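You operate a simulated robot arm through the tools that you are given. There is no shell and no other tool. Be economical: measure what you need, move in short steps, check, and stop when the job is done.

Carry out the task below with a simulated two-armed robot. There is one attempt and no reset: what you move stays moved.

Task
Drain the cloudy bath, refill it to the fill line from the swing tap and shut the lid.
Fine: the spout ends over the sink.

The check looks at the end state, three seconds after you hand in, the way a careful person would. Anything else that was tipped, shoved, dropped, spilled or broken makes it a failure. A push-on lid holds only when it is set on centred and level and pressed home; a screw cap is set on level and turned clockwise until tight.

Robot
Two 7-joint arms with two-finger grippers on one trunk, on a base that drives. Base frame: it is fixed to the floor where the robot stands at the start and does not move with it; the origin is under the middle of the robot, x ahead of it, y to its left, z up; the surface under the hand at the start is at about z = 0.686. Units: m, rad, N and s.
The left shoulder is at the start at [0.026, 0.213, 1.281], the right one opposite. With the tool pointing down near the work surface each hand reaches from about 0.1 to 0.68 m from the robot's upright axis, wherever it stands, measured 20 degrees to its own side. Places, roughly: bath drain lever [0.7, -0.1, 1]; bath heat switch [0.6, 0.1, 0.9]; bath lid [0.7, 0.1, 1.1]; bath pulse button [0.6, 0, 0.9]; bath time dial [0.6, 0.2, 1]; steel bath [0.8, 0, 1]; swing spout [0.8, -0.2, 1.3]; swing tap lever [0.9, -0.1, 1.2]. Payload 2.2 kg a hand.
The TCP of each hand is the grasp point between the finger pads, 0.019 m short of the fingertips. In the tool frame z runs along the fingers and y along their closing line. Largest opening 0.116 m; the body of the gripper starts 0.07 m behind the TCP.
Orientation is told as [roll, pitch, yaw] about the base's x, y, z axes, in that order, counted from this pose: with the fingers straight down and closing along the base's y, the tool's x points along the base's -x, its y along +y and its z along -z.

Tools
- The arms move only by the tool jog_arm. It takes "left_targets", "right_targets" or both (then of equal length, played together; a hand with none holds still); each is a list of rows, each a list of 7 numbers: the shift along the base's x, y, z in cm, then the turn, a rotation vector about the base's x, y, z in rad, then the gripper command, from -1 (fully open) to 1 (shut), values between in proportion. In form: [[x, y, z, rx, ry, rz, fingers], ...]. A call has 1 to 12 rows; each row is the pose to reach, as a shift and turn from the pose commanded when the call began. A row lasts 0.2 s, in which the tool goes at most 0.05 m and 0.15 rad; a call with a longer step from one row to the next is refused whole, and so is a gripper value outside its range. A pose out of reach is approached as far as the arm can. The call stops where the force on the tool passes 90 N (or 10 N more than at its start, if that is more) or the arm is blocked; 0.2 s more then pass. The fingers move at their own pace and stop on an object; they squeeze with about 32 N. The grip force told is the motor's: it shows also when the fingers shut on nothing. Time passes only in rows, and 0.2 s behind the last, so rows that repeat a pose let the fingers close. The reply holds the time, the measured pose of the TCP, the force on the tool along the base axes, the opening and the grip force, in the units named above and with some noise, with the torque about the TCP (base axes, N m) and any sound that the robot's microphone picked up.
- Cameras (640 x 400 px; columns grow to the right, rows downward): "scene" is now at [0.1264, -0.0214, 1.4629]; the picture's right is [-0.16, -0.99, -0.00], its down [-0.46, 0.07, -0.88] and it looks along [0.87, -0.14, -0.47] (base axes); focal length 253 px, centre (320, 200). "left" rides on the left gripper at [0.069, 0.015, -0.097] in its tool frame; the picture's right is [-0.21, 0.98, 0.00], its down [-0.76, -0.17, -0.63] and it looks along [-0.62, -0.14, 0.77] (tool axes); focal length 251 px, centre (320, 200). "right" rides on the right gripper at [0.069, -0.015, -0.097] in its tool frame; the picture's right is [0.21, 0.98, 0.00], its down [-0.76, 0.17, -0.63] and it looks along [-0.62, 0.14, 0.77] (tool axes); focal length 251 px, centre (320, 200). There is no depth. A picture from a camera that has moved, and an enlarged one, comes with that camera's place and axes in the base frame and with its lens. The place of the scene camera against the robot may be out by one fixed shift of up to 0.012 m in any direction.
- snapshot(camera): a new picture of that camera. The clock stands still meanwhile.
- raise_lower(by): slides the trunk up (or, below 0, down) by that many m; the arms and the scene camera ride with it, the base frame stays. It gives what a move gives, with no picture.
- drive_base(legs): drives the robot by 1 to 6 legs, each [ahead, left, turn to the left] in m, m and rad, along the robot's own axes; the way and the turn of a leg run together, so that a leg with both is an arc; at most 1.5 m and 3.142 rad a leg. The arms and the cameras ride along, it lands a little off, and it stops where it bumps. It gives what a move gives.
- head_to(pan, tilt): turns the head with the scene camera to pan (to the left, within 1.396 rad either way) and tilt (down, from -0.506 to 1.204), counted from straight ahead of the robot. It gives what a move gives.
- inspect(camera, box): a new picture of the part [left, top, right, bottom] of that camera's present view, enlarged. The clock stands still meanwhile.
- sign_off(): hands the job in; it is judged then, once.

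Go step by step. Nothing tells you exact positions but the pictures and the camera data: compare them with the known pose of the tool, close in by small moves and look again before you grip or let go. The budget is 120 turns and 92 pictures, counting those below and the enlarged ones. Unless the task says otherwise, let go and move clear before handing in, and close with one line.

The tools are called after "Emit:" as name(argument=value, ...) on one line, values as JSON. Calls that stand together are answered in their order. jog_arm: Moves the arms, as the interface text tells. Its arguments: {"type":"object","properties":{"left_targets":{"type":"array","items":{"type":"array","items":{"type":"number"}}},"right_targets":{"type":"array","items":{"type":"array","items":{"type":"number"}}}},"required":[]} The other tools are called the same way: raise_lower (by) slides the trunk up or down; drive_base (legs) drives the base; head_to (pan, tilt) turns the head that bears the scene camera; snapshot (camera) takes a picture; inspect (camera, box) takes an enlarged picture of a part of a camera's view; sign_off () hands the job in.

At the start:

```text
t: 0.0
left_tool_pos: [0.4774, 0.1518, 0.9978]
left_tool_rot: [0.002, 0.002, 0.0]
left_force: [0.1, 0.3, -1.4]
left_torque: [-0.04, 0.01, 0.01]
left_grip_width: 0.1157
left_grip_force: 0.0
right_tool_pos: [0.5466, -0.3589, 0.9982]
right_tool_rot: [0.003, 0.002, 0.0]
right_force: [0.5, -1.0, 0.7]
right_torque: [0.0, -0.01, 0.03]
right_grip_width: 0.116
right_grip_force: 0.0
trunk travel left (down, up): [-0.425, 0.065]
robot x, y, heading: [-0.0014, 0.0048, -0.003]
head pan, tilt: [-0.159, 0.48]
```

scene: 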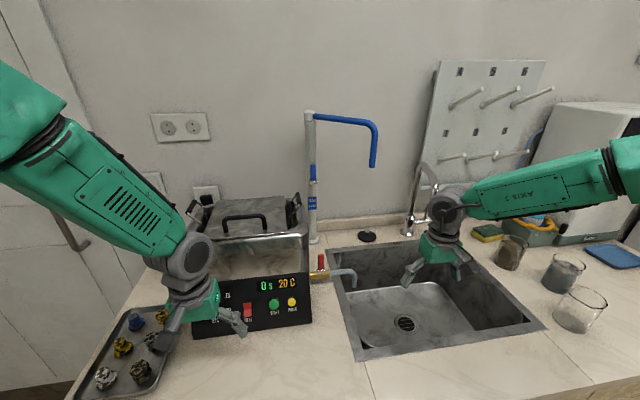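
right: 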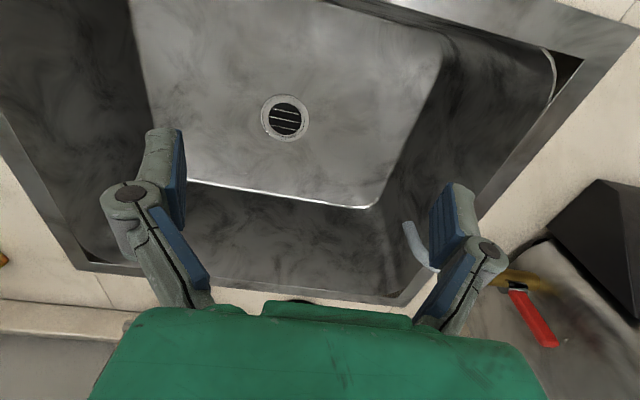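
left: 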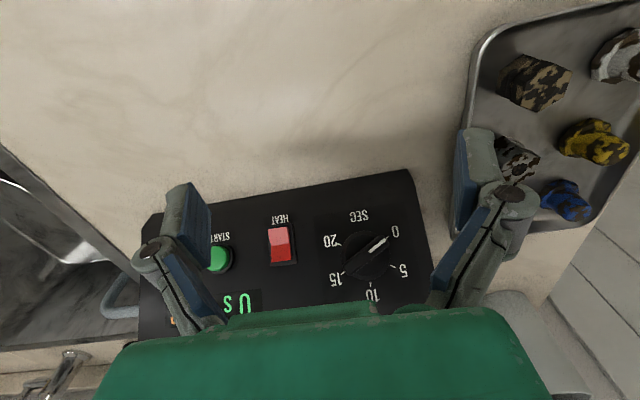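

I see the steel bath with a control panel, a drain lever (red) on its right side with an outlet to the sink, and a blue swing spout with its lever on a pillar behind. I'll look closer at these first.

Emit:
inspect(camera="scene", box=[170, 180, 370, 305])

Emit:
inspect(camera="scene", box=[270, 95, 430, 295])

```text
3.20 times, centred on (270, 242) of scene
camera zoom: at [0.1264, -0.0214, 1.4629], right [-0.16, -0.99, 0.0], down [-0.46, 0.07, -0.88], along [0.87, -0.14, -0.47], focal length 809 px, centre (480, 64)
```

zoom: 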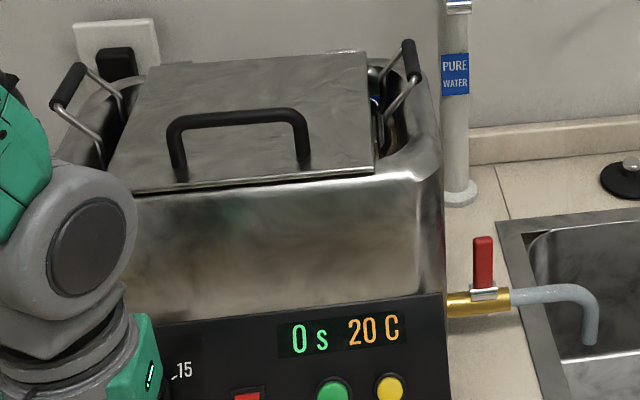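

```text
2.00 times, centred on (350, 195) of scene
camera zoom: at [0.1264, -0.0214, 1.4629], right [-0.16, -0.99, 0.0], down [-0.46, 0.07, -0.88], along [0.87, -0.14, -0.47], focal length 506 px, centre (260, 210)
```

zoom: 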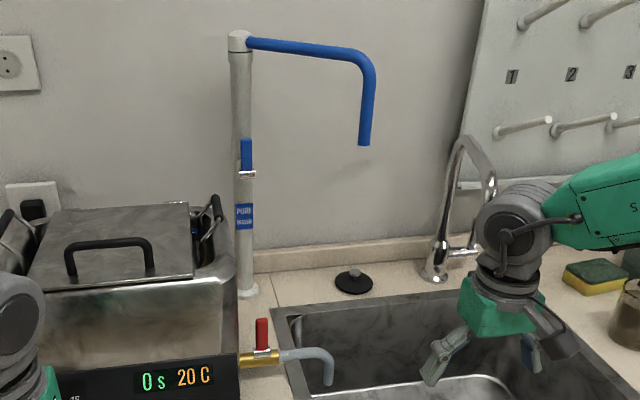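

The lid sits on the bath, and the left arm blocks part of the view. I'll lift the left hand up and to the left to clear it, then look again.

Emit:
jog_arm(left_targets=[[-3, 3, 3, 0, 0, 0, -1], [-5, 5, 7, 0, 0, 0, -1], [-6, 7, 11, 0, 0, 0, -1], [-6, 9, 15, 0, 0, 0, -1], [-6, 11, 19, 0, 0, 0, -1], [-6, 12, 23, 0, 0, 0, -1]])

Emit:
snapshot(camera="scene")

Emit:
snapshot(camera="left")

```text
refused: row 1 steps farther than a row can; nothing moved
```

```text
86 pictures are left
camera scene: at [0.1264, -0.0214, 1.4629], right [-0.16, -0.99, 0.0], down [-0.46, 0.07, -0.88], along [0.87, -0.14, -0.47], focal length 253 px, centre (320, 200)
```

scene: 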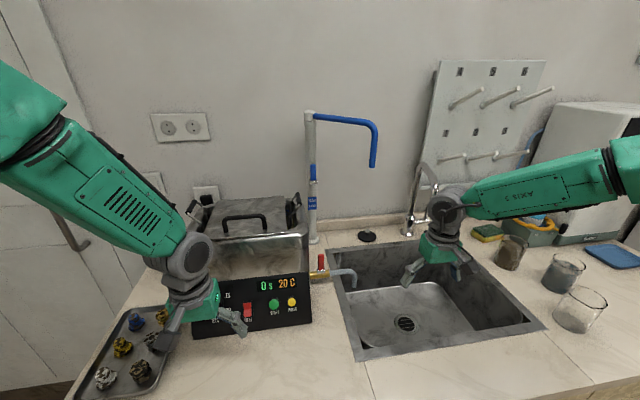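

```text
85 pictures are left
camera left: at [0.4091, 0.166, 1.0951], right [0.21, 0.98, 0.0], down [0.76, -0.17, 0.63], along [0.62, -0.14, -0.78], focal length 251 px, centre (320, 200)
```

left: 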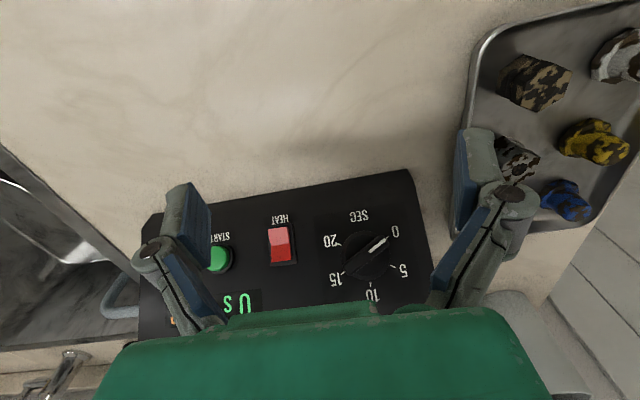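

The first row was too long, so I'll redo the move with smaller steps before taking pictures.

Emit:
jog_arm(left_targets=[[-2, 1, 3, 0, 0, 0, -1], [-4, 3, 6, 0, 0, 0, -1], [-5, 4, 10, 0, 0, 0, -1], [-6, 5, 14, 0, 0, 0, -1], [-6, 6, 18, 0, 0, 0, -1], [-6, 7, 22, 0, 0, 0, -1], [-6, 8, 26, 0, 0, 0, -1], [-6, 9, 30, 0, 0, 0, -1]])

```text
t: 1.8
left_tool_pos: [0.4138, 0.2455, 1.2983]
left_tool_rot: [-0.003, -0.002, -0.001]
left_force: [0.2, 0.0, -0.6]
left_torque: [-0.02, 0.0, -0.01]
left_grip_width: 0.1162
left_grip_force: 0.1
right_tool_pos: [0.543, -0.3548, 1.0017]
right_tool_rot: [-0.002, -0.002, 0.0]
right_force: [-0.1, 0.7, -0.6]
right_torque: [-0.05, 0.0, -0.02]
right_grip_width: 0.116
right_grip_force: 0.1
trunk travel left (down, up): [-0.425, 0.065]
robot x, y, heading: [-0.0013, 0.0011, 0.002]
head pan, tilt: [-0.159, 0.48]
```

Emit:
snapshot(camera="left")

Emit:
snapshot(camera="scene")

```text
84 pictures are left
camera left: at [0.3435, 0.2605, 1.3954], right [0.21, 0.98, 0.0], down [0.76, -0.16, 0.63], along [0.62, -0.14, -0.77], focal length 251 px, centre (320, 200)
```

left: 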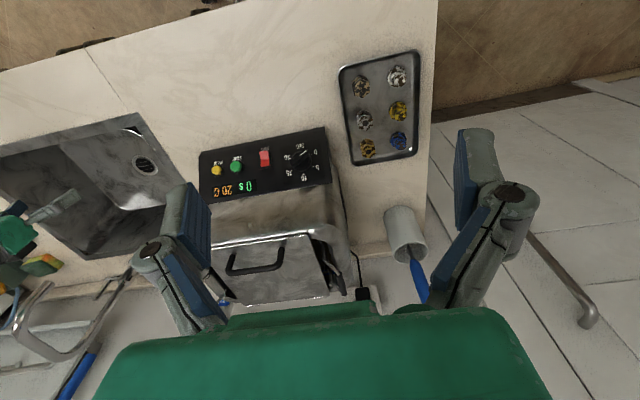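

```text
83 pictures are left
camera scene: at [0.1249, -0.0186, 1.463], right [-0.16, -0.99, 0.0], down [-0.46, 0.07, -0.89], along [0.87, -0.14, -0.47], focal length 253 px, centre (320, 200)
```

scene: 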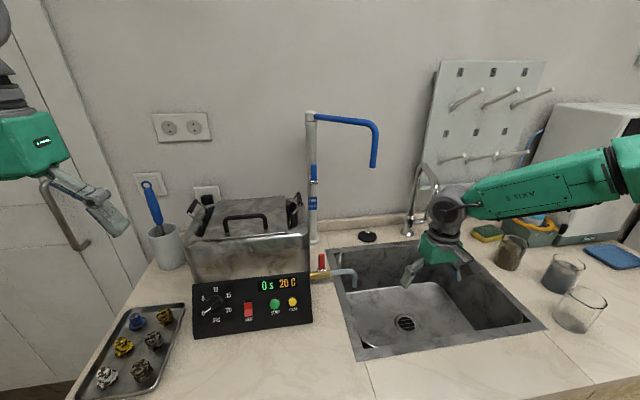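

Emit:
inspect(camera="scene", box=[170, 170, 340, 276])

Emit:
inspect(camera="left", box=[180, 180, 380, 305])

```text
3.76 times, centred on (255, 223) of scene
camera zoom: at [0.1249, -0.0186, 1.463], right [-0.16, -0.99, 0.0], down [-0.46, 0.07, -0.89], along [0.87, -0.14, -0.47], focal length 952 px, centre (565, 113)
```

zoom: 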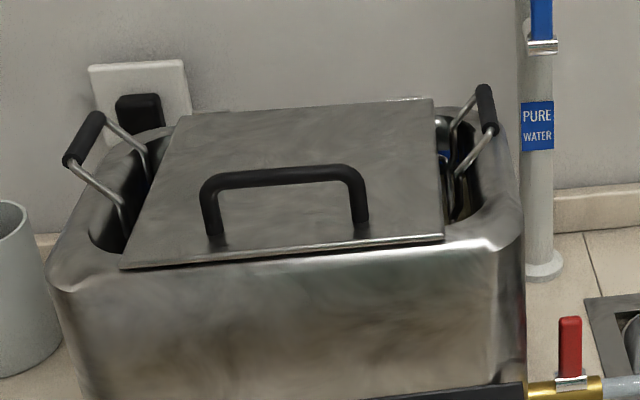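

```text
3.20 times, centred on (280, 242) of left
camera zoom: at [0.3435, 0.2605, 1.3954], right [0.21, 0.98, 0.0], down [0.76, -0.16, 0.63], along [0.62, -0.14, -0.77], focal length 805 px, centre (448, 64)
```

zoom: 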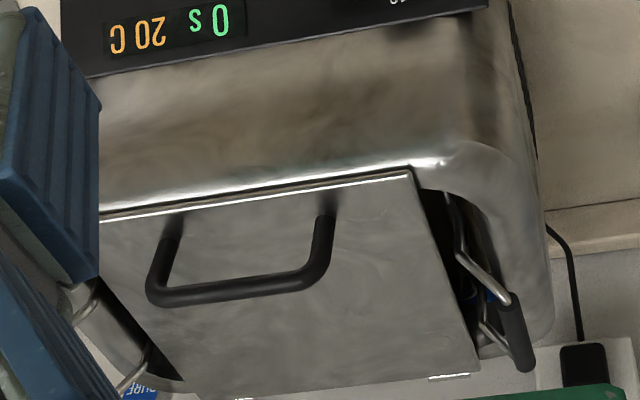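

The lid is hinged at the back, with a handle near its front edge at about (0.648, 0.076, 1.148), and a basket hangs inside. Next I check how far forward the base can go, and view the tap from the right hand.

Emit:
head_to(pan=0.0, tilt=1.1)

Emit:
snapshot(camera="scene")

Emit:
jog_arm(right_targets=[[0, 0, 4, 0, 0, 0, -1], [0, 0, 8, 0, 0, 0, -1], [-2, 2, 12, 0, 0, 0, -1], [-4, 4, 15, 0, 0, 0, -1], [-6, 6, 18, 0, 0, 0, -1]])

Emit:
snapshot(camera="right")

```text
t: 2.8
left_tool_pos: [0.4132, 0.2443, 1.2987]
left_tool_rot: [-0.001, -0.003, 0.0]
left_force: [0.7, 0.0, -0.9]
left_torque: [0.05, 0.01, 0.01]
left_grip_width: 0.1161
left_grip_force: 0.1
right_tool_pos: [0.5424, -0.3564, 1.0012]
right_tool_rot: [-0.001, -0.003, 0.001]
right_force: [-0.2, -0.6, 0.2]
right_torque: [-0.04, 0.01, -0.03]
right_grip_width: 0.1161
right_grip_force: 0.1
trunk travel left (down, up): [-0.425, 0.065]
robot x, y, heading: [0.0005, 0.0024, -0.002]
head pan, tilt: [0.0, 1.1]
```

```text
80 pictures are left
camera scene: at [0.0978, -0.004, 1.4138], right [0.0, -1.0, 0.0], down [-0.89, 0.0, -0.45], along [0.45, 0.0, -0.89], focal length 253 px, centre (320, 200)
```

scene: 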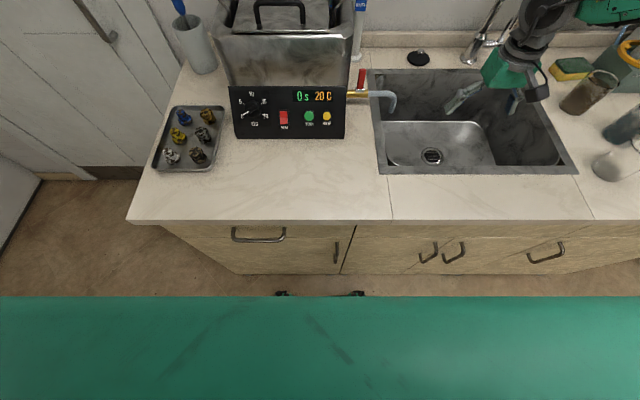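

```text
t: 4.0
left_tool_pos: [0.4116, 0.2441, 1.2992]
left_tool_rot: [-0.002, -0.005, 0.0]
left_force: [0.0, -0.8, 0.0]
left_torque: [-0.03, 0.0, 0.03]
left_grip_width: 0.1161
left_grip_force: 0.0
right_tool_pos: [0.4785, -0.3006, 1.1784]
right_tool_rot: [-0.003, -0.003, 0.0]
right_force: [-0.6, 0.3, -0.4]
right_torque: [-0.01, -0.02, -0.01]
right_grip_width: 0.116
right_grip_force: 0.0
trunk travel left (down, up): [-0.425, 0.065]
robot x, y, heading: [0.0023, 0.0005, -0.001]
head pan, tilt: [0.0, 1.1]
```

```text
79 pictures are left
camera right: at [0.4103, -0.3156, 1.2753], right [-0.21, 0.98, 0.0], down [0.75, 0.17, 0.63], along [0.62, 0.13, -0.77], focal length 251 px, centre (320, 200)
```

right: 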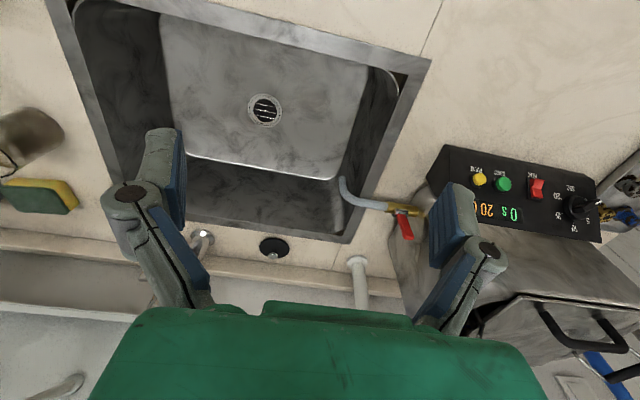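

The counter top is at about z 0.906 with its front edge at x≈0.31, and the red lever stands upright at about (0.677, -0.111), with its tip at z≈0.995. There seems to be room ahead of the base, so I'll drive forward 8 cm for reach.

Emit:
drive_base(legs=[[0.08, 0, 0]])

Emit:
head_to(pan=-0.1, tilt=0.55)

Emit:
snapshot(camera="scene")

```text
t: 5.1
left_tool_pos: [0.4911, 0.2425, 1.3003]
left_tool_rot: [-0.001, -0.005, 0.0]
left_force: [-0.3, -0.8, -0.2]
left_torque: [-0.01, -0.01, 0.0]
left_grip_width: 0.1159
left_grip_force: 0.0
right_tool_pos: [0.5596, -0.3004, 1.1804]
right_tool_rot: [-0.001, -0.005, 0.001]
right_force: [0.6, 0.0, -0.1]
right_torque: [0.02, 0.0, 0.03]
right_grip_width: 0.1162
right_grip_force: 0.1
trunk travel left (down, up): [-0.425, 0.065]
robot x, y, heading: [0.0817, 0.002, -0.003]
head pan, tilt: [0.0, 1.1]
```

```text
t: 6.0
left_tool_pos: [0.4914, 0.2422, 1.3005]
left_tool_rot: [0.0, -0.005, 0.001]
left_force: [0.0, -0.4, 0.0]
left_torque: [-0.01, 0.0, -0.02]
left_grip_width: 0.1162
left_grip_force: 0.0
right_tool_pos: [0.5605, -0.3008, 1.1787]
right_tool_rot: [0.0, -0.006, 0.0]
right_force: [0.1, -0.1, -0.1]
right_torque: [0.02, -0.02, 0.01]
right_grip_width: 0.1165
right_grip_force: 0.0
trunk travel left (down, up): [-0.425, 0.065]
robot x, y, heading: [0.0826, 0.0056, 0.001]
head pan, tilt: [-0.099, 0.55]
```

```text
78 pictures are left
camera scene: at [0.2041, -0.0141, 1.4568], right [-0.1, -1.0, 0.0], down [-0.52, 0.05, -0.85], along [0.85, -0.08, -0.53], focal length 253 px, centre (320, 200)
```

scene: 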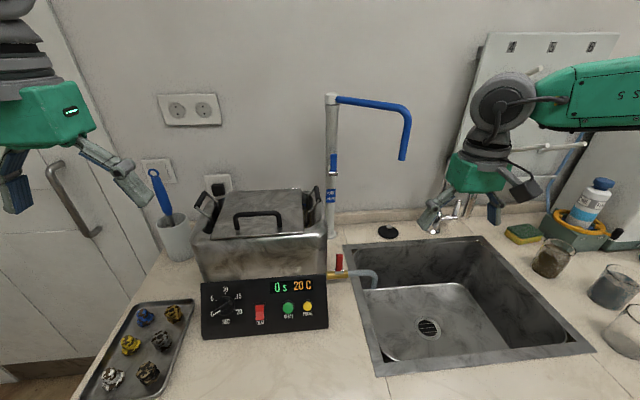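

I move the left hand above the lid handle, yawing it 90° so the fingers will close across the handle bar (along x).

Emit:
jog_arm(left_targets=[[1, -1, 0, 0, 0, -0.14, -1], [2, -2, 0, 0, 0, -0.28, -1], [4, -4, 0, 0, 0, -0.43, -1], [5, -6, 0, 0, 0, -0.57, -1], [7, -8, 0, 0, 0, -0.71, -1], [8, -9, -1, 0, 0, -0.86, -1], [10, -11, -2, 0, 0, -1.0, -1], [12, -13, -3, 0, 0, -1.14, -1], [13, -15, -4, 0, 0, -1.28, -1], [14.5, -16, -5, 0, 0, -1.43, -1], [15.7, -16.6, -5, 0, 0, -1.571, -1], [15.7, -16.6, -5, 0, 0, -1.571, -1]])

Emit:
snapshot(camera="left")

Emit:
snapshot(camera="scene")

```text
t: 8.7
left_tool_pos: [0.646, 0.0791, 1.2477]
left_tool_rot: [-0.003, -0.004, -1.572]
left_force: [1.1, -0.4, 0.3]
left_torque: [0.01, -0.01, -0.01]
left_grip_width: 0.1159
left_grip_force: 0.0
right_tool_pos: [0.56, -0.3011, 1.1798]
right_tool_rot: [0.0, -0.006, 0.0]
right_force: [-0.2, 0.4, 0.8]
right_torque: [0.02, -0.02, -0.01]
right_grip_width: 0.1159
right_grip_force: 0.1
trunk travel left (down, up): [-0.425, 0.065]
robot x, y, heading: [0.0825, 0.0009, 0.005]
head pan, tilt: [-0.099, 0.55]
```

```text
77 pictures are left
camera left: at [0.6619, 0.1478, 1.3445], right [0.98, -0.22, 0.0], down [-0.17, -0.75, 0.64], along [-0.14, -0.62, -0.77], focal length 251 px, centre (320, 200)
```

left: 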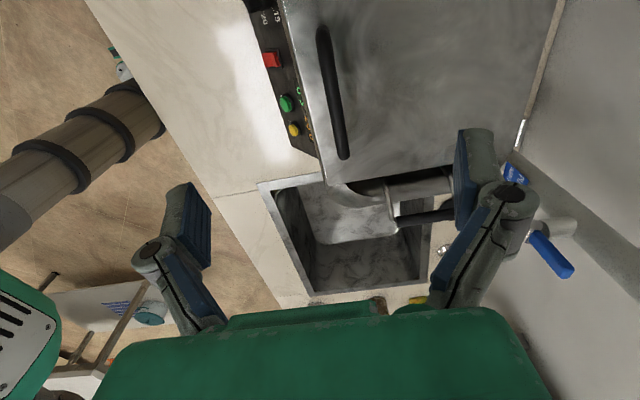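

```text
76 pictures are left
camera scene: at [0.205, -0.0156, 1.4568], right [-0.1, -1.0, 0.0], down [-0.52, 0.05, -0.85], along [0.85, -0.08, -0.53], focal length 253 px, centre (320, 200)
```

scene: 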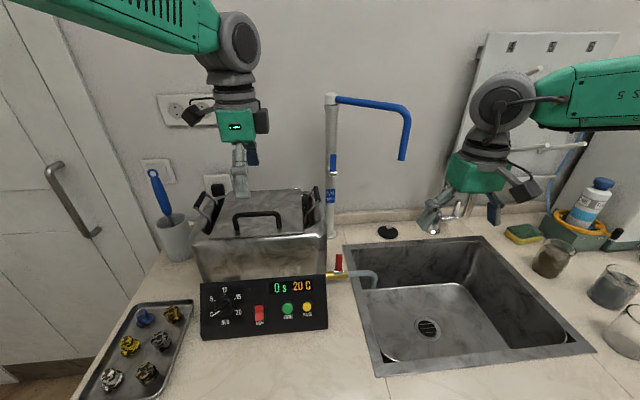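

The handle bar is at x≈0.658, y 0.035–0.129, z≈1.148. I descend over it and grip.

Emit:
jog_arm(left_targets=[[1.1, 0, -3, 0, 0, 0, -1], [1.1, 0, -6, 0, 0, 0, -0.6], [1.1, 0, -9, 0, 0, 0, -0.3], [1.1, 0, -10.6, 0, 0, 0, 0], [1.1, 0, -10.6, 0, 0, 0, 0.5], [1.1, 0, -10.6, 0, 0, 0, 1], [1.1, 0, -10.6, 0, 0, 0, 1]])

Emit:
snapshot(camera="left")

```text
t: 10.2
left_tool_pos: [0.6612, 0.0768, 1.1446]
left_tool_rot: [-0.005, -0.003, -1.57]
left_force: [-5.6, -0.1, -1.2]
left_torque: [0.02, -0.06, -0.02]
left_grip_width: 0.0
left_grip_force: 28.2
right_tool_pos: [0.5601, -0.2994, 1.1788]
right_tool_rot: [0.0, -0.004, 0.0]
right_force: [0.2, 0.0, -0.4]
right_torque: [-0.01, 0.0, 0.02]
right_grip_width: 0.1161
right_grip_force: 0.1
trunk travel left (down, up): [-0.425, 0.065]
robot x, y, heading: [0.0797, 0.0007, -0.003]
head pan, tilt: [-0.099, 0.55]
```

```text
75 pictures are left
camera left: at [0.6758, 0.1467, 1.2406], right [0.98, -0.21, 0.0], down [-0.16, -0.75, 0.64], along [-0.14, -0.62, -0.77], focal length 251 px, centre (320, 200)
```

left: 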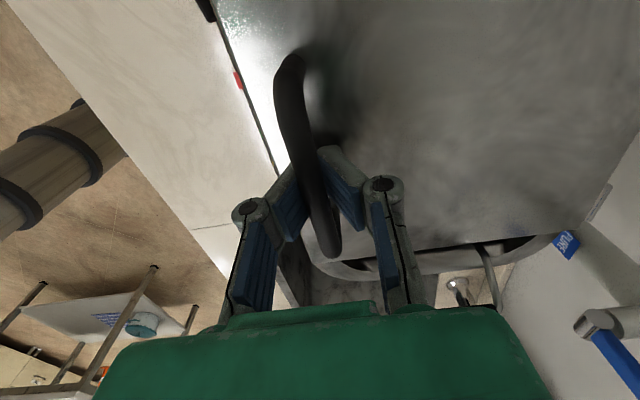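

The fingers closed fully under the bar, so the bar sits caged between finger links and palm, which works as a hook. I start lifting along the hinge arc slowly, and look after about 30°.

Emit:
jog_arm(left_targets=[[0.4, 0, 1.5, 0, 0, 0, 1], [1.1, 0, 3, 0, 0, 0, 1], [1.8, 0, 4.4, 0, 0, 0, 1], [2.7, 0, 5.8, 0, 0, 0, 1], [3.7, 0, 7.1, 0, 0, 0, 1], [4.7, 0, 8.3, 0, 0, 0, 1]])

Emit:
snapshot(camera="scene")

Emit:
snapshot(camera="left")

```text
t: 11.7
left_tool_pos: [0.7098, 0.0754, 1.2275]
left_tool_rot: [-0.005, -0.004, -1.571]
left_force: [-0.5, -0.3, -0.5]
left_torque: [0.01, 0.01, 0.01]
left_grip_width: 0.0
left_grip_force: 28.9
right_tool_pos: [0.5609, -0.3003, 1.1781]
right_tool_rot: [-0.001, -0.002, -0.001]
right_force: [-0.1, 0.7, 0.3]
right_torque: [0.0, 0.02, 0.04]
right_grip_width: 0.1162
right_grip_force: 0.2
trunk travel left (down, up): [-0.425, 0.065]
robot x, y, heading: [0.0792, -0.0008, -0.0]
head pan, tilt: [-0.099, 0.55]
```

```text
74 pictures are left
camera scene: at [0.2064, -0.0164, 1.4566], right [-0.1, -1.0, 0.0], down [-0.52, 0.05, -0.85], along [0.85, -0.08, -0.53], focal length 253 px, centre (320, 200)
```

scene: 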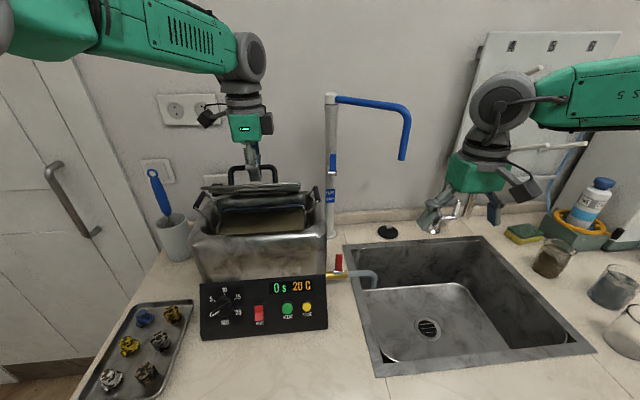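

```text
73 pictures are left
camera left: at [0.7235, 0.1453, 1.3235], right [0.98, -0.21, 0.0], down [-0.16, -0.75, 0.64], along [-0.14, -0.62, -0.77], focal length 251 px, centre (320, 200)
```

left: 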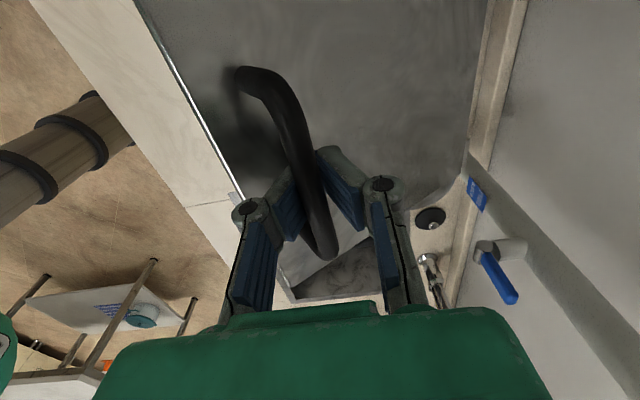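

The lid is lifting on its rear hinge as expected. I continue along the arc.

Emit:
jog_arm(left_targets=[[1.2, 0, 1.1, 0, 0, 0, 1], [2.5, 0, 2.0, 0, 0, 0, 1], [3.9, 0, 2.9, 0, 0, 0, 1], [5.3, 0, 3.7, 0, 0, 0, 1], [6.8, 0, 4.3, 0, 0, 0, 1], [8.3, 0, 4.8, 0, 0, 0, 1], [9.8, 0, 5.1, 0, 0, 0, 1], [11.4, 0, 5.3, 0, 0, 0, 1]])

Emit:
snapshot(camera="scene")

```text
t: 13.4
left_tool_pos: [0.7533, 0.0922, 1.2673]
left_tool_rot: [-0.003, -0.002, -1.571]
left_force: [0.5, -2.0, -2.2]
left_torque: [-0.02, -0.01, -0.02]
left_grip_width: 0.0061
left_grip_force: 28.0
left hand out of reach, approached as far as the arm can: row 4, 5, 6, 7, 8
right_tool_pos: [0.5613, -0.3005, 1.1794]
right_tool_rot: [0.001, -0.004, 0.0]
right_force: [-0.2, -0.5, -0.3]
right_torque: [-0.01, 0.0, -0.04]
right_grip_width: 0.116
right_grip_force: 0.1
trunk travel left (down, up): [-0.425, 0.065]
robot x, y, heading: [0.0825, 0.0017, -0.001]
head pan, tilt: [-0.099, 0.55]
```

```text
72 pictures are left
camera scene: at [0.2068, -0.0164, 1.4565], right [-0.1, -1.0, 0.0], down [-0.52, 0.05, -0.85], along [0.85, -0.08, -0.53], focal length 253 px, centre (320, 200)
```

scene: 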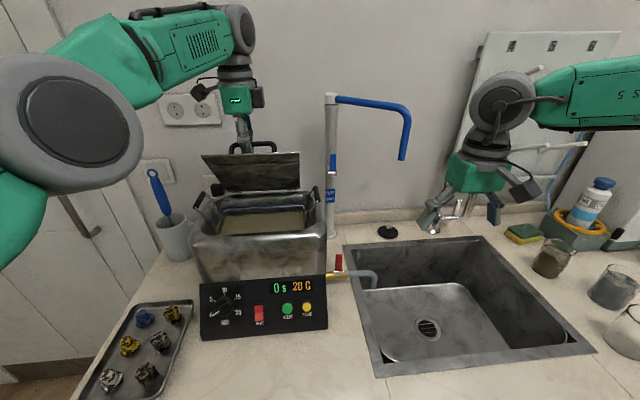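

The left arm is at its reach limit with the lid at about 50°. It will hold the lid while I turn the right hand to point forward and push the lid up from beneath.

Emit:
jog_arm(right_targets=[[0, 0, 0, 0, -0.143, 0, -0.5], [0, 0, 0, 0, -0.286, 0, 0], [0, 0, 0, 0, -0.429, 0, 0.5], [0, 0, 0, 0, -0.571, 0, 1], [0, 0, 0, 0, -0.714, 0, 1], [0, 1, 0, 0, -0.857, 0, 1], [0, 2, 0, 0, -1.0, 0, 1], [0, 3, 0, 0, -1.143, 0, 1], [0, 4, 0, 0, -1.286, 0, 1], [0, 5, 0, 0, -1.43, 0, 1], [0, 6, 0, 0, -1.571, 0, 1]])

Emit:
snapshot(camera="scene")

```text
t: 15.8
left_tool_pos: [0.7538, 0.0928, 1.2671]
left_tool_rot: [-0.005, -0.004, -1.57]
left_force: [-0.1, 1.7, -2.8]
left_torque: [-0.05, 0.03, 0.04]
left_grip_width: 0.0058
left_grip_force: 28.3
right_tool_pos: [0.5633, -0.2406, 1.1763]
right_tool_rot: [2.974, -1.562, -2.974]
right_force: [-0.1, 0.6, -0.3]
right_torque: [-0.04, 0.0, 0.02]
right_grip_width: 0.0002
right_grip_force: 28.6
right hand out of reach, approached as far as the arm can: row 8, 9, 10
trunk travel left (down, up): [-0.425, 0.065]
robot x, y, heading: [0.0871, 0.001, -0.001]
head pan, tilt: [-0.099, 0.55]
```

```text
71 pictures are left
camera scene: at [0.207, -0.0142, 1.4565], right [-0.1, -1.0, 0.0], down [-0.52, 0.05, -0.85], along [0.85, -0.08, -0.53], focal length 253 px, centre (320, 200)
```

scene: 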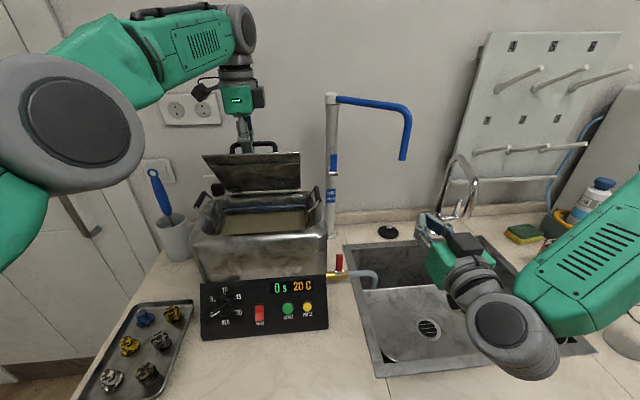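

The right hand now points forward. I bring it across in front of the open lid, at about z 1.20.

Emit:
jog_arm(right_targets=[[0, 3, 1, 0, 0, 0, 1], [0, 6, 2, 0, 0, 0, 1], [0, 9, 2.5, 0, 0, 0, 1], [0, 12, 2.5, 0, 0, 0, 1], [1, 15, 2.5, 0, 0, 0, 1], [2, 18, 2.5, 0, 0, 0, 1], [4, 21, 2.5, 0, 0, 0, 1], [6, 24, 2.5, 0, 0, 0, 1]])

Emit:
snapshot(camera="scene")

Emit:
snapshot(camera="right")

```text
t: 17.6
left_tool_pos: [0.754, 0.0944, 1.268]
left_tool_rot: [-0.004, -0.007, -1.571]
left_force: [0.8, -3.4, -4.0]
left_torque: [0.05, 0.0, 0.02]
left_grip_width: 0.006
left_grip_force: 28.6
right_tool_pos: [0.6208, 0.0027, 1.2048]
right_tool_rot: [-2.744, -1.566, 2.743]
right_force: [-0.3, 0.6, -0.5]
right_torque: [0.01, -0.01, -0.04]
right_grip_width: 0.0
right_grip_force: 28.4
trunk travel left (down, up): [-0.425, 0.065]
robot x, y, heading: [0.0774, -0.0012, 0.0]
head pan, tilt: [-0.099, 0.55]
```

```text
70 pictures are left
camera scene: at [0.2071, -0.0117, 1.4565], right [-0.1, -1.0, 0.0], down [-0.52, 0.05, -0.85], along [0.85, -0.08, -0.53], focal length 253 px, centre (320, 200)
```

scene: 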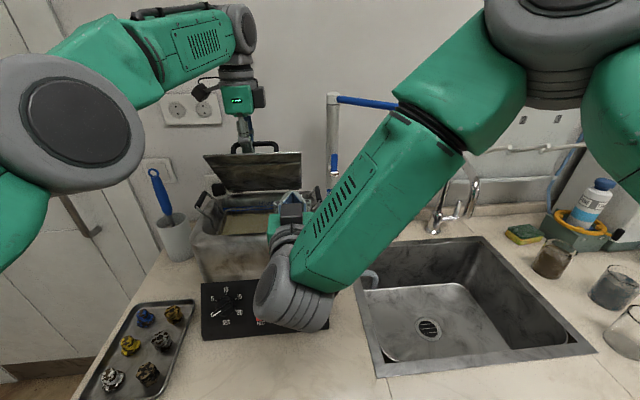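

```text
69 pictures are left
camera right: at [0.5244, -0.0128, 1.1354], right [0.0, 0.98, -0.22], down [-0.63, 0.17, 0.75], along [0.77, 0.14, 0.62], focal length 251 px, centre (320, 200)
```

right: 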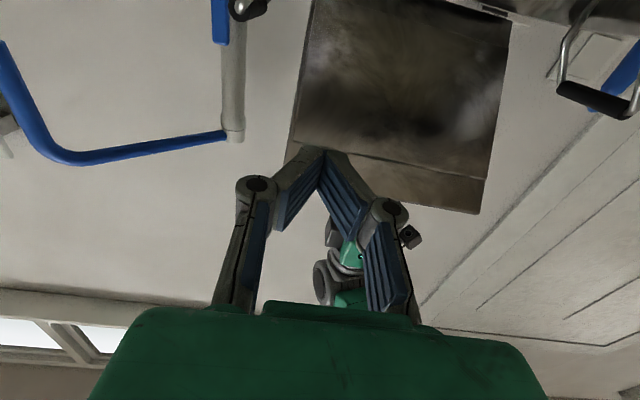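

The right hand is lined up under the lid. I shift to y≈0.03 and advance until it nearly touches the lid's underside.

Emit:
jog_arm(right_targets=[[2, 1.5, 0.5, 0, 0, 0, 1], [4, 2.5, 1, 0, 0, 0, 1], [6, 3, 1, 0, 0, 0, 1], [8, 3, 1, 0, 0, 0, 1], [10, 3, 1, 0, 0, 0, 1], [11, 3, 1, 0, 0, 0, 1]])

Emit:
snapshot(camera="right")

```text
t: 19.1
left_tool_pos: [0.7548, 0.0951, 1.2678]
left_tool_rot: [0.011, -0.005, -1.565]
left_force: [52.0, 2.2, -4.8]
left_torque: [-0.19, 0.18, 0.02]
left_grip_width: 0.0
left_grip_force: 28.9
right_tool_pos: [0.7262, 0.035, 1.2069]
right_tool_rot: [-0.384, -1.563, 0.391]
right_force: [-67.7, -4.3, -10.6]
right_torque: [0.06, -0.52, -0.14]
right_grip_width: 0.0059
right_grip_force: 28.8
trunk travel left (down, up): [-0.425, 0.065]
robot x, y, heading: [0.0826, -0.0012, -0.001]
head pan, tilt: [-0.099, 0.55]
```

```text
68 pictures are left
camera right: at [0.6292, 0.0165, 1.139], right [-0.01, 0.98, -0.22], down [-0.63, 0.16, 0.76], along [0.78, 0.14, 0.61], focal length 251 px, centre (320, 200)
```

right: 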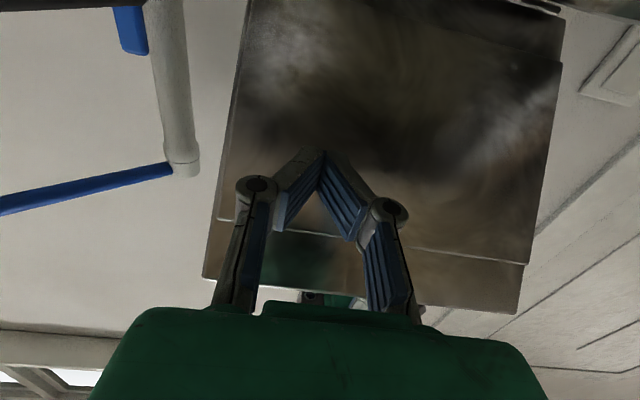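

The lid now rests on the right fingertips. I ease off a little with the right hand, open the left slightly and lift it off the bar.

Emit:
jog_arm(right_targets=[[-0.6, 0, 0, 0, 0, 0, 1], [-0.6, 0, 0, 0, 0, 0, 1], [-0.6, 0, 0, 0, 0, 0, 1], [-0.6, 0, 0, 0, 0, 0, 1]], left_targets=[[0, 0, 0, 0, 0, 0, 0.3], [0, 0, 0, 0, 0, 0, 0.3], [0, 0, 1, 0, 0, 0, 0.3], [0, 0, 2, 0, 0, 0, 0.3]])

Emit:
snapshot(camera="left")

```text
t: 20.1
left_tool_pos: [0.7446, 0.0985, 1.2823]
left_tool_rot: [-0.004, -0.006, -1.571]
left_force: [4.9, -0.6, 1.1]
left_torque: [0.02, -0.03, -0.05]
left_grip_width: 0.044
left_grip_force: 0.0
left hand out of reach, approached as far as the arm can: row 4
right_tool_pos: [0.7255, 0.0308, 1.2125]
right_tool_rot: [-3.076, -1.565, 3.075]
right_force: [-9.9, -2.2, -1.7]
right_torque: [0.04, -0.08, -0.03]
right_grip_width: 0.0062
right_grip_force: 28.5
trunk travel left (down, up): [-0.425, 0.065]
robot x, y, heading: [0.0791, -0.0009, 0.002]
head pan, tilt: [-0.099, 0.55]
```

```text
67 pictures are left
camera left: at [0.7594, 0.1683, 1.3781], right [0.98, -0.21, 0.0], down [-0.16, -0.75, 0.64], along [-0.14, -0.62, -0.77], focal length 251 px, centre (320, 200)
```

left: 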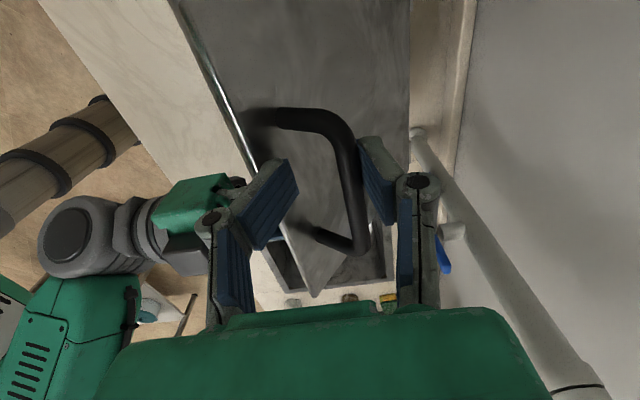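

The left fingers still straddle the bar and can't go straight up. I tilt the left hand parallel to the lid and withdraw along that tilt.

Emit:
jog_arm(left_targets=[[0, 0, 0, 0, -0.14, 0, 0.3], [0, 0, 0, 0, -0.28, 0, 0.3], [0, 0, 0, 0, -0.42, 0, 0.3], [0, 0, 0, 0, -0.55, 0, 0.3], [-0.8, 0, 1.3, 0, -0.55, 0, 0.3], [-1.6, 0, 2.6, 0, -0.55, 0, 0.3], [-2.6, 0, 4.3, 0, -0.55, 0, 0.3], [-3.7, 0, 6, 0, -0.55, 0, 0.3]])

Emit:
snapshot(camera="left")

Emit:
snapshot(camera="scene")

```text
t: 21.9
left_tool_pos: [0.7082, 0.1028, 1.3445]
left_tool_rot: [0.546, -0.006, -1.573]
left_force: [0.2, 0.1, -0.1]
left_torque: [-0.01, -0.01, -0.02]
left_grip_width: 0.0407
left_grip_force: 0.1
right_tool_pos: [0.7255, 0.0322, 1.213]
right_tool_rot: [-2.806, -1.567, 2.806]
right_force: [-1.5, 0.1, -0.8]
right_torque: [0.0, 0.0, -0.01]
right_grip_width: 0.0063
right_grip_force: 28.2
trunk travel left (down, up): [-0.425, 0.065]
robot x, y, heading: [0.0827, -0.0017, -0.001]
head pan, tilt: [-0.099, 0.55]
```

```text
66 pictures are left
camera left: at [0.6714, 0.1717, 1.4342], right [0.83, -0.21, 0.51], down [-0.47, -0.75, 0.46], along [0.29, -0.62, -0.73], focal length 251 px, centre (320, 200)
```

left: 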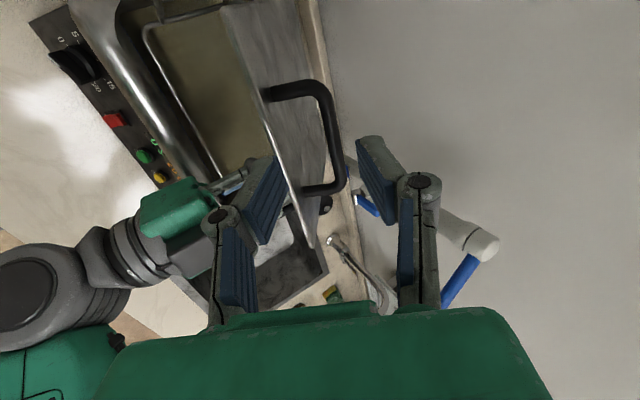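

```text
65 pictures are left
camera scene: at [0.2053, -0.0115, 1.4567], right [-0.1, -1.0, 0.0], down [-0.52, 0.05, -0.85], along [0.85, -0.08, -0.53], focal length 253 px, centre (320, 200)
```

scene: 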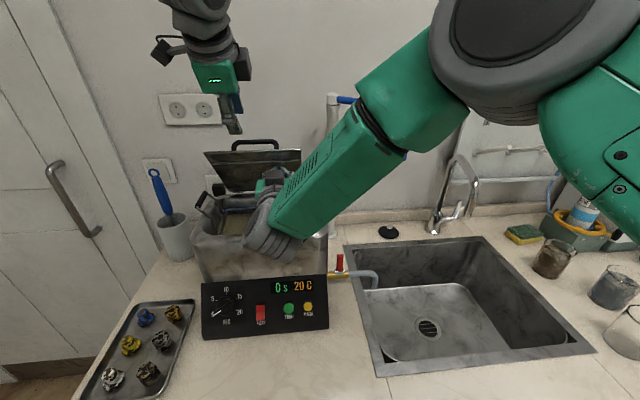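

The left hand is off the bar. I draw it back out of the way, then push the lid up past vertical with the right hand.

Emit:
jog_arm(left_targets=[[-3, 1, 2, 0, 0, 0, 0.3], [-6, 3, 3, 0, 0, 0, 0.3], [-9, 5, 3, 0, 0, 0, 0.3], [-12, 7, 3, 0, 0, 0, 0.3], [-15, 9, 3, 0, 0, 0, 0.3], [-17, 11, 3, 0, 0, 0, 0.3]])

Emit:
jog_arm(right_targets=[[1.5, 0, 0.5, 0, 0, 0, 1], [3, 0, 1, 0, 0, 0, 1], [4.5, 0, 1, 0, 0, 0, 1], [6, 0, 1, 0, 0, 0, 1], [7.5, 0, 1, 0, 0, 0, 1], [9, 0, 1, 0, 0, 0, 1], [10.5, 0, 1, 0, 0, 0, 1]])

Emit:
snapshot(camera="scene")

Emit:
snapshot(camera="left")

```text
t: 23.2
left_tool_pos: [0.5373, 0.2194, 1.3724]
left_tool_rot: [0.548, -0.007, -1.573]
left_force: [0.1, 0.3, -0.2]
left_torque: [0.0, 0.02, -0.01]
left_grip_width: 0.0406
left_grip_force: 0.1
right_tool_pos: [0.7261, 0.0367, 1.2137]
right_tool_rot: [-2.381, -1.565, 2.382]
right_force: [-0.5, 1.3, -0.6]
right_torque: [0.0, 0.01, 0.0]
right_grip_width: 0.0058
right_grip_force: 28.4
trunk travel left (down, up): [-0.425, 0.065]
robot x, y, heading: [0.0761, -0.0014, 0.003]
head pan, tilt: [-0.099, 0.55]
```

```text
t: 24.9
left_tool_pos: [0.5381, 0.2136, 1.3732]
left_tool_rot: [0.55, -0.005, -1.573]
left_force: [-0.3, 0.9, -0.4]
left_torque: [-0.01, -0.04, 0.02]
left_grip_width: 0.041
left_grip_force: 0.0
right_tool_pos: [0.8295, 0.0308, 1.2252]
right_tool_rot: [-2.923, -1.566, 2.923]
right_force: [-0.9, -0.6, 0.4]
right_torque: [0.01, 0.06, -0.04]
right_grip_width: 0.0002
right_grip_force: 28.5
trunk travel left (down, up): [-0.425, 0.065]
robot x, y, heading: [0.084, 0.0058, 0.002]
head pan, tilt: [-0.099, 0.55]
```

```text
64 pictures are left
camera scene: at [0.2041, -0.0112, 1.4568], right [-0.1, -1.0, 0.0], down [-0.52, 0.05, -0.85], along [0.85, -0.08, -0.53], focal length 253 px, centre (320, 200)
```

scene: 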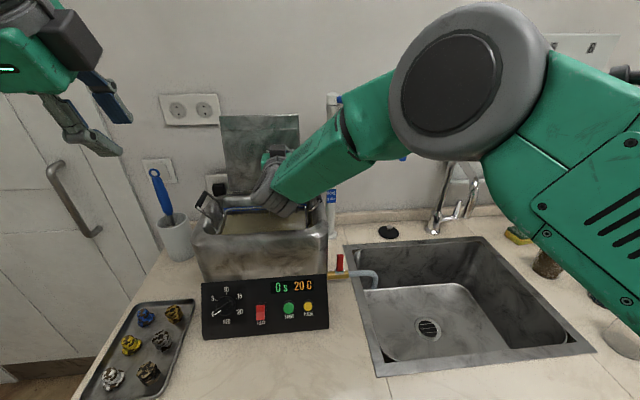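

```text
63 pictures are left
camera left: at [0.5012, 0.2833, 1.4631], right [0.83, -0.21, 0.51], down [-0.47, -0.75, 0.46], along [0.29, -0.62, -0.73], focal length 251 px, centre (320, 200)
```

left: 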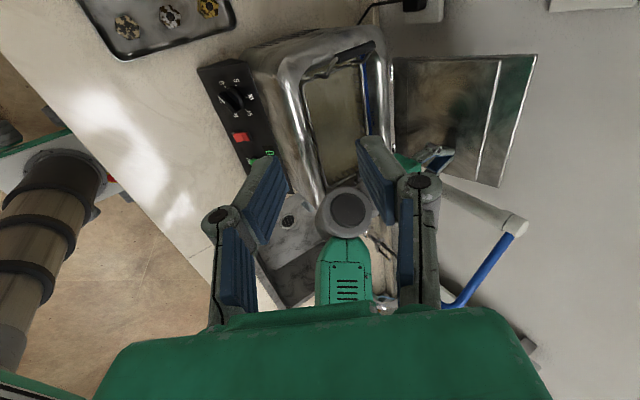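

The lid is at about vertical and no longer presses on the fingers. I nudge a bit more, then withdraw the right hand and check that it stays.

Emit:
jog_arm(right_targets=[[1.5, 0, 0, 0, 0, 0, 1], [2.5, 0, 0, 0, 0, 0, 1], [0, 0, 0, 0, 0, 0, 1], [-4, 0, 0, 0, 0, 0, 1], [-8, 0, 0, 0, 0, 0, 1], [-12, -1, 0, 0, 0, 0, 1], [-16, -3, 0, 0, 0, 0, 1], [-20, -6, 0, 0, 0, 0, 1], [-22, -10, 0, 0, 0, 0, 1], [-24, -14, 0, 0, 0, 0, 1], [-26, -18, 0, 0, 0, 0, 1], [-28, -22, 0, 0, 0, 0, 1]])

Emit:
snapshot(camera="scene")

Emit:
snapshot(camera="left")

```text
t: 26.6
left_tool_pos: [0.5325, 0.2198, 1.3751]
left_tool_rot: [0.553, -0.009, -1.573]
left_force: [-1.1, -0.2, 0.1]
left_torque: [-0.04, -0.04, -0.03]
left_grip_width: 0.0407
left_grip_force: 0.0
right_tool_pos: [0.6447, -0.022, 1.1377]
right_tool_rot: [0.05, -1.41, -0.086]
right_force: [-0.5, 1.0, 0.1]
right_torque: [-0.02, 0.01, -0.04]
right_grip_width: 0.0002
right_grip_force: 28.4
trunk travel left (down, up): [-0.425, 0.065]
robot x, y, heading: [0.0794, 0.0, -0.004]
head pan, tilt: [-0.099, 0.55]
stopped in row 8 (right hand): the arm was blocked; the commanded pose is now the measured one
```

```text
62 pictures are left
camera scene: at [0.2011, -0.0063, 1.4572], right [-0.1, -1.0, 0.0], down [-0.52, 0.05, -0.85], along [0.85, -0.09, -0.52], focal length 253 px, centre (320, 200)
```

scene: 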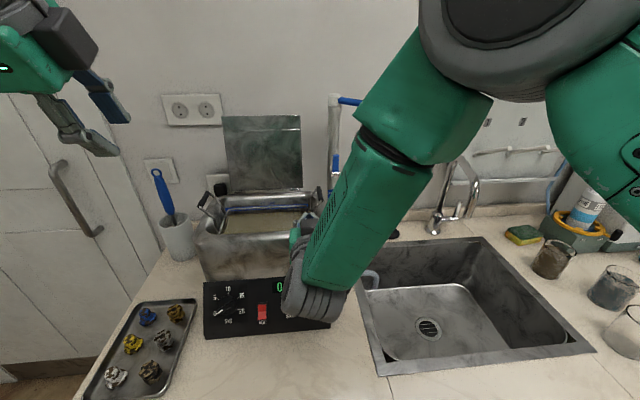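

```text
61 pictures are left
camera left: at [0.4945, 0.2896, 1.4641], right [0.83, -0.21, 0.52], down [-0.48, -0.75, 0.46], along [0.29, -0.62, -0.72], focal length 251 px, centre (320, 200)
```

left: 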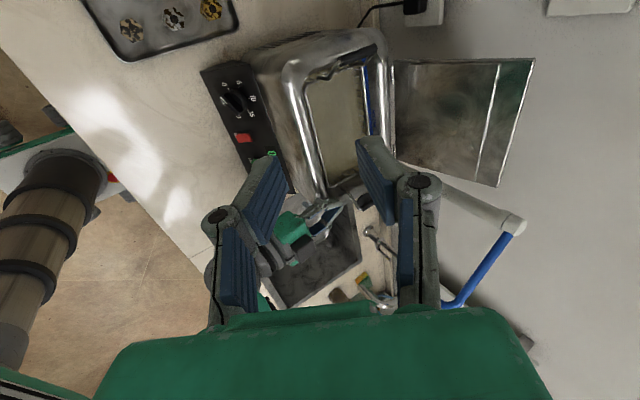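

The lid stays open. The right arm got blocked during retreat, so I look closely to see what it is near.

Emit:
inspect(camera="left", box=[180, 20, 400, 310])

Emit:
snapshot(camera="right")

```text
1.38 times, centred on (290, 165) of left
camera zoom: at [0.4945, 0.2896, 1.4641], right [0.83, -0.21, 0.52], down [-0.48, -0.75, 0.46], along [0.29, -0.62, -0.72], focal length 347 px, centre (361, 248)
```

zoom: 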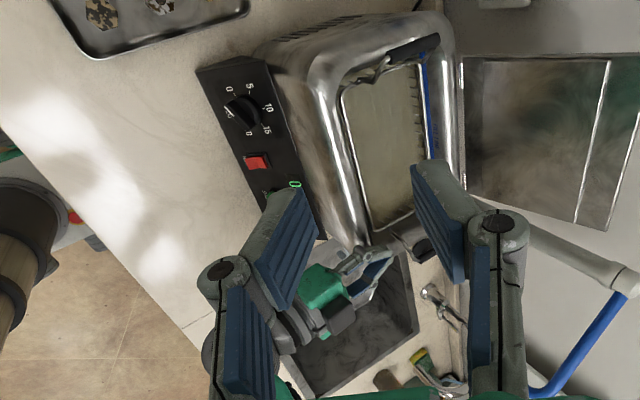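

```text
59 pictures are left
camera right: at [0.5378, -0.0356, 1.0845], right [0.0, 0.98, -0.2], down [-0.5, 0.18, 0.85], along [0.87, 0.1, 0.49], focal length 251 px, centre (320, 200)
```

right: 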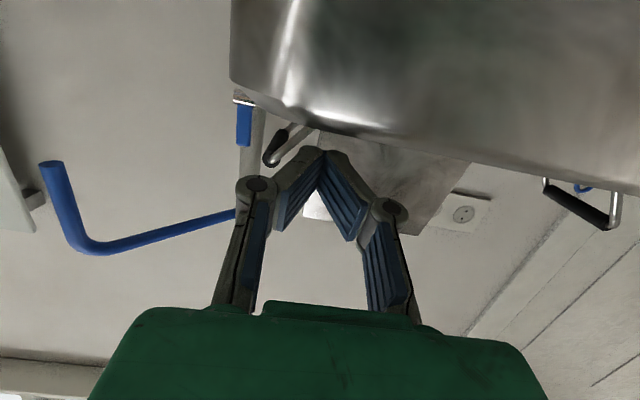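

Nothing is touching the bath visibly; the arm seems to have folded into a joint limit. I'll raise the hand a little and move it right, restoring the tilt.

Emit:
jog_arm(right_targets=[[0, -0.5, 2, 0, 0, 0, 1], [0, -1, 4, 0, 0, 0, 1], [0, -2, 6, 0, 0, 0, 1], [0, -4, 7, 0, 0, 0, 1], [0, -7, 7, 0, 0, 0, 1], [-1, -10, 7, 0, 0, 0, 1], [-3, -13, 7, 0, 0, 0, 1], [-4, -16, 7, 0, 0, 0, 1], [-5, -19, 7, 0, 0, 0, 1], [-6, -22, 7, 0, 0, 0, 1]])

Emit:
snapshot(camera="scene")

```text
t: 28.8
left_tool_pos: [0.5346, 0.2118, 1.3744]
left_tool_rot: [0.551, -0.005, -1.575]
left_force: [0.0, -0.8, -0.1]
left_torque: [0.05, 0.04, 0.01]
left_grip_width: 0.0403
left_grip_force: 0.0
right_tool_pos: [0.5857, -0.2501, 1.2062]
right_tool_rot: [0.07, -1.41, -0.098]
right_force: [-0.3, -0.9, -0.6]
right_torque: [0.01, 0.02, 0.02]
right_grip_width: 0.0002
right_grip_force: 28.3
trunk travel left (down, up): [-0.425, 0.065]
robot x, y, heading: [0.0824, 0.0036, -0.004]
head pan, tilt: [-0.099, 0.55]
```

```text
58 pictures are left
camera scene: at [0.2034, -0.0139, 1.4569], right [-0.1, -1.0, 0.0], down [-0.52, 0.05, -0.85], along [0.85, -0.08, -0.52], focal length 253 px, centre (320, 200)
```

scene: 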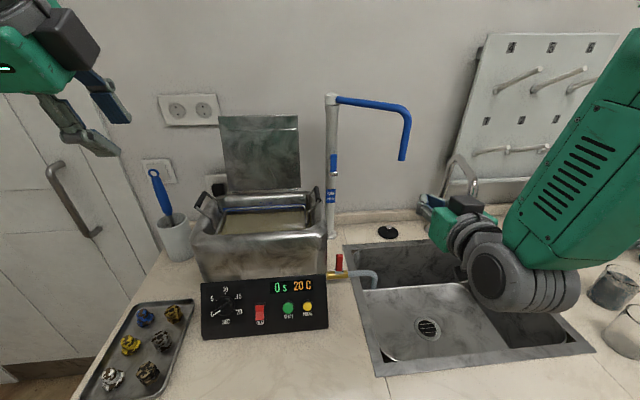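

The arm is free and everything stands as before. I zoom on the bath interior for the level and the fill line.

Emit:
inspect(camera="scene", box=[180, 110, 360, 290])

Emit:
inspect(camera="scene", box=[200, 180, 330, 260])

```text
2.22 times, centred on (270, 200) of scene
camera zoom: at [0.2034, -0.0139, 1.4569], right [-0.1, -1.0, 0.0], down [-0.52, 0.05, -0.85], along [0.85, -0.08, -0.52], focal length 562 px, centre (431, 200)
```

zoom: 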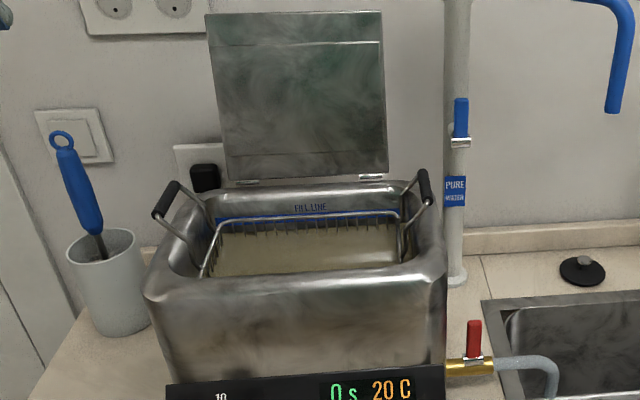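

```text
4.92 times, centred on (265, 220) of scene
camera zoom: at [0.2034, -0.0139, 1.4569], right [-0.1, -1.0, 0.0], down [-0.52, 0.05, -0.85], along [0.85, -0.08, -0.52], focal length 1245 px, centre (591, 102)
```

zoom: 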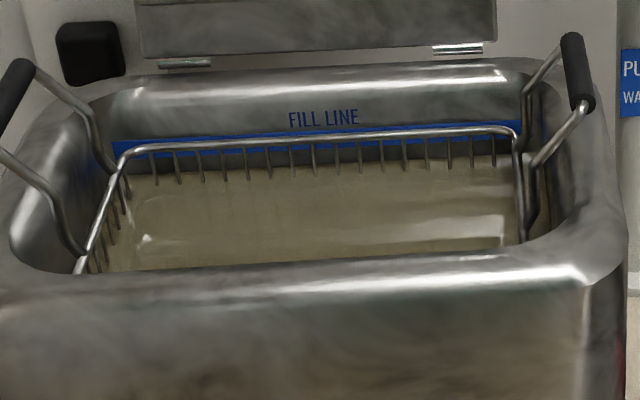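

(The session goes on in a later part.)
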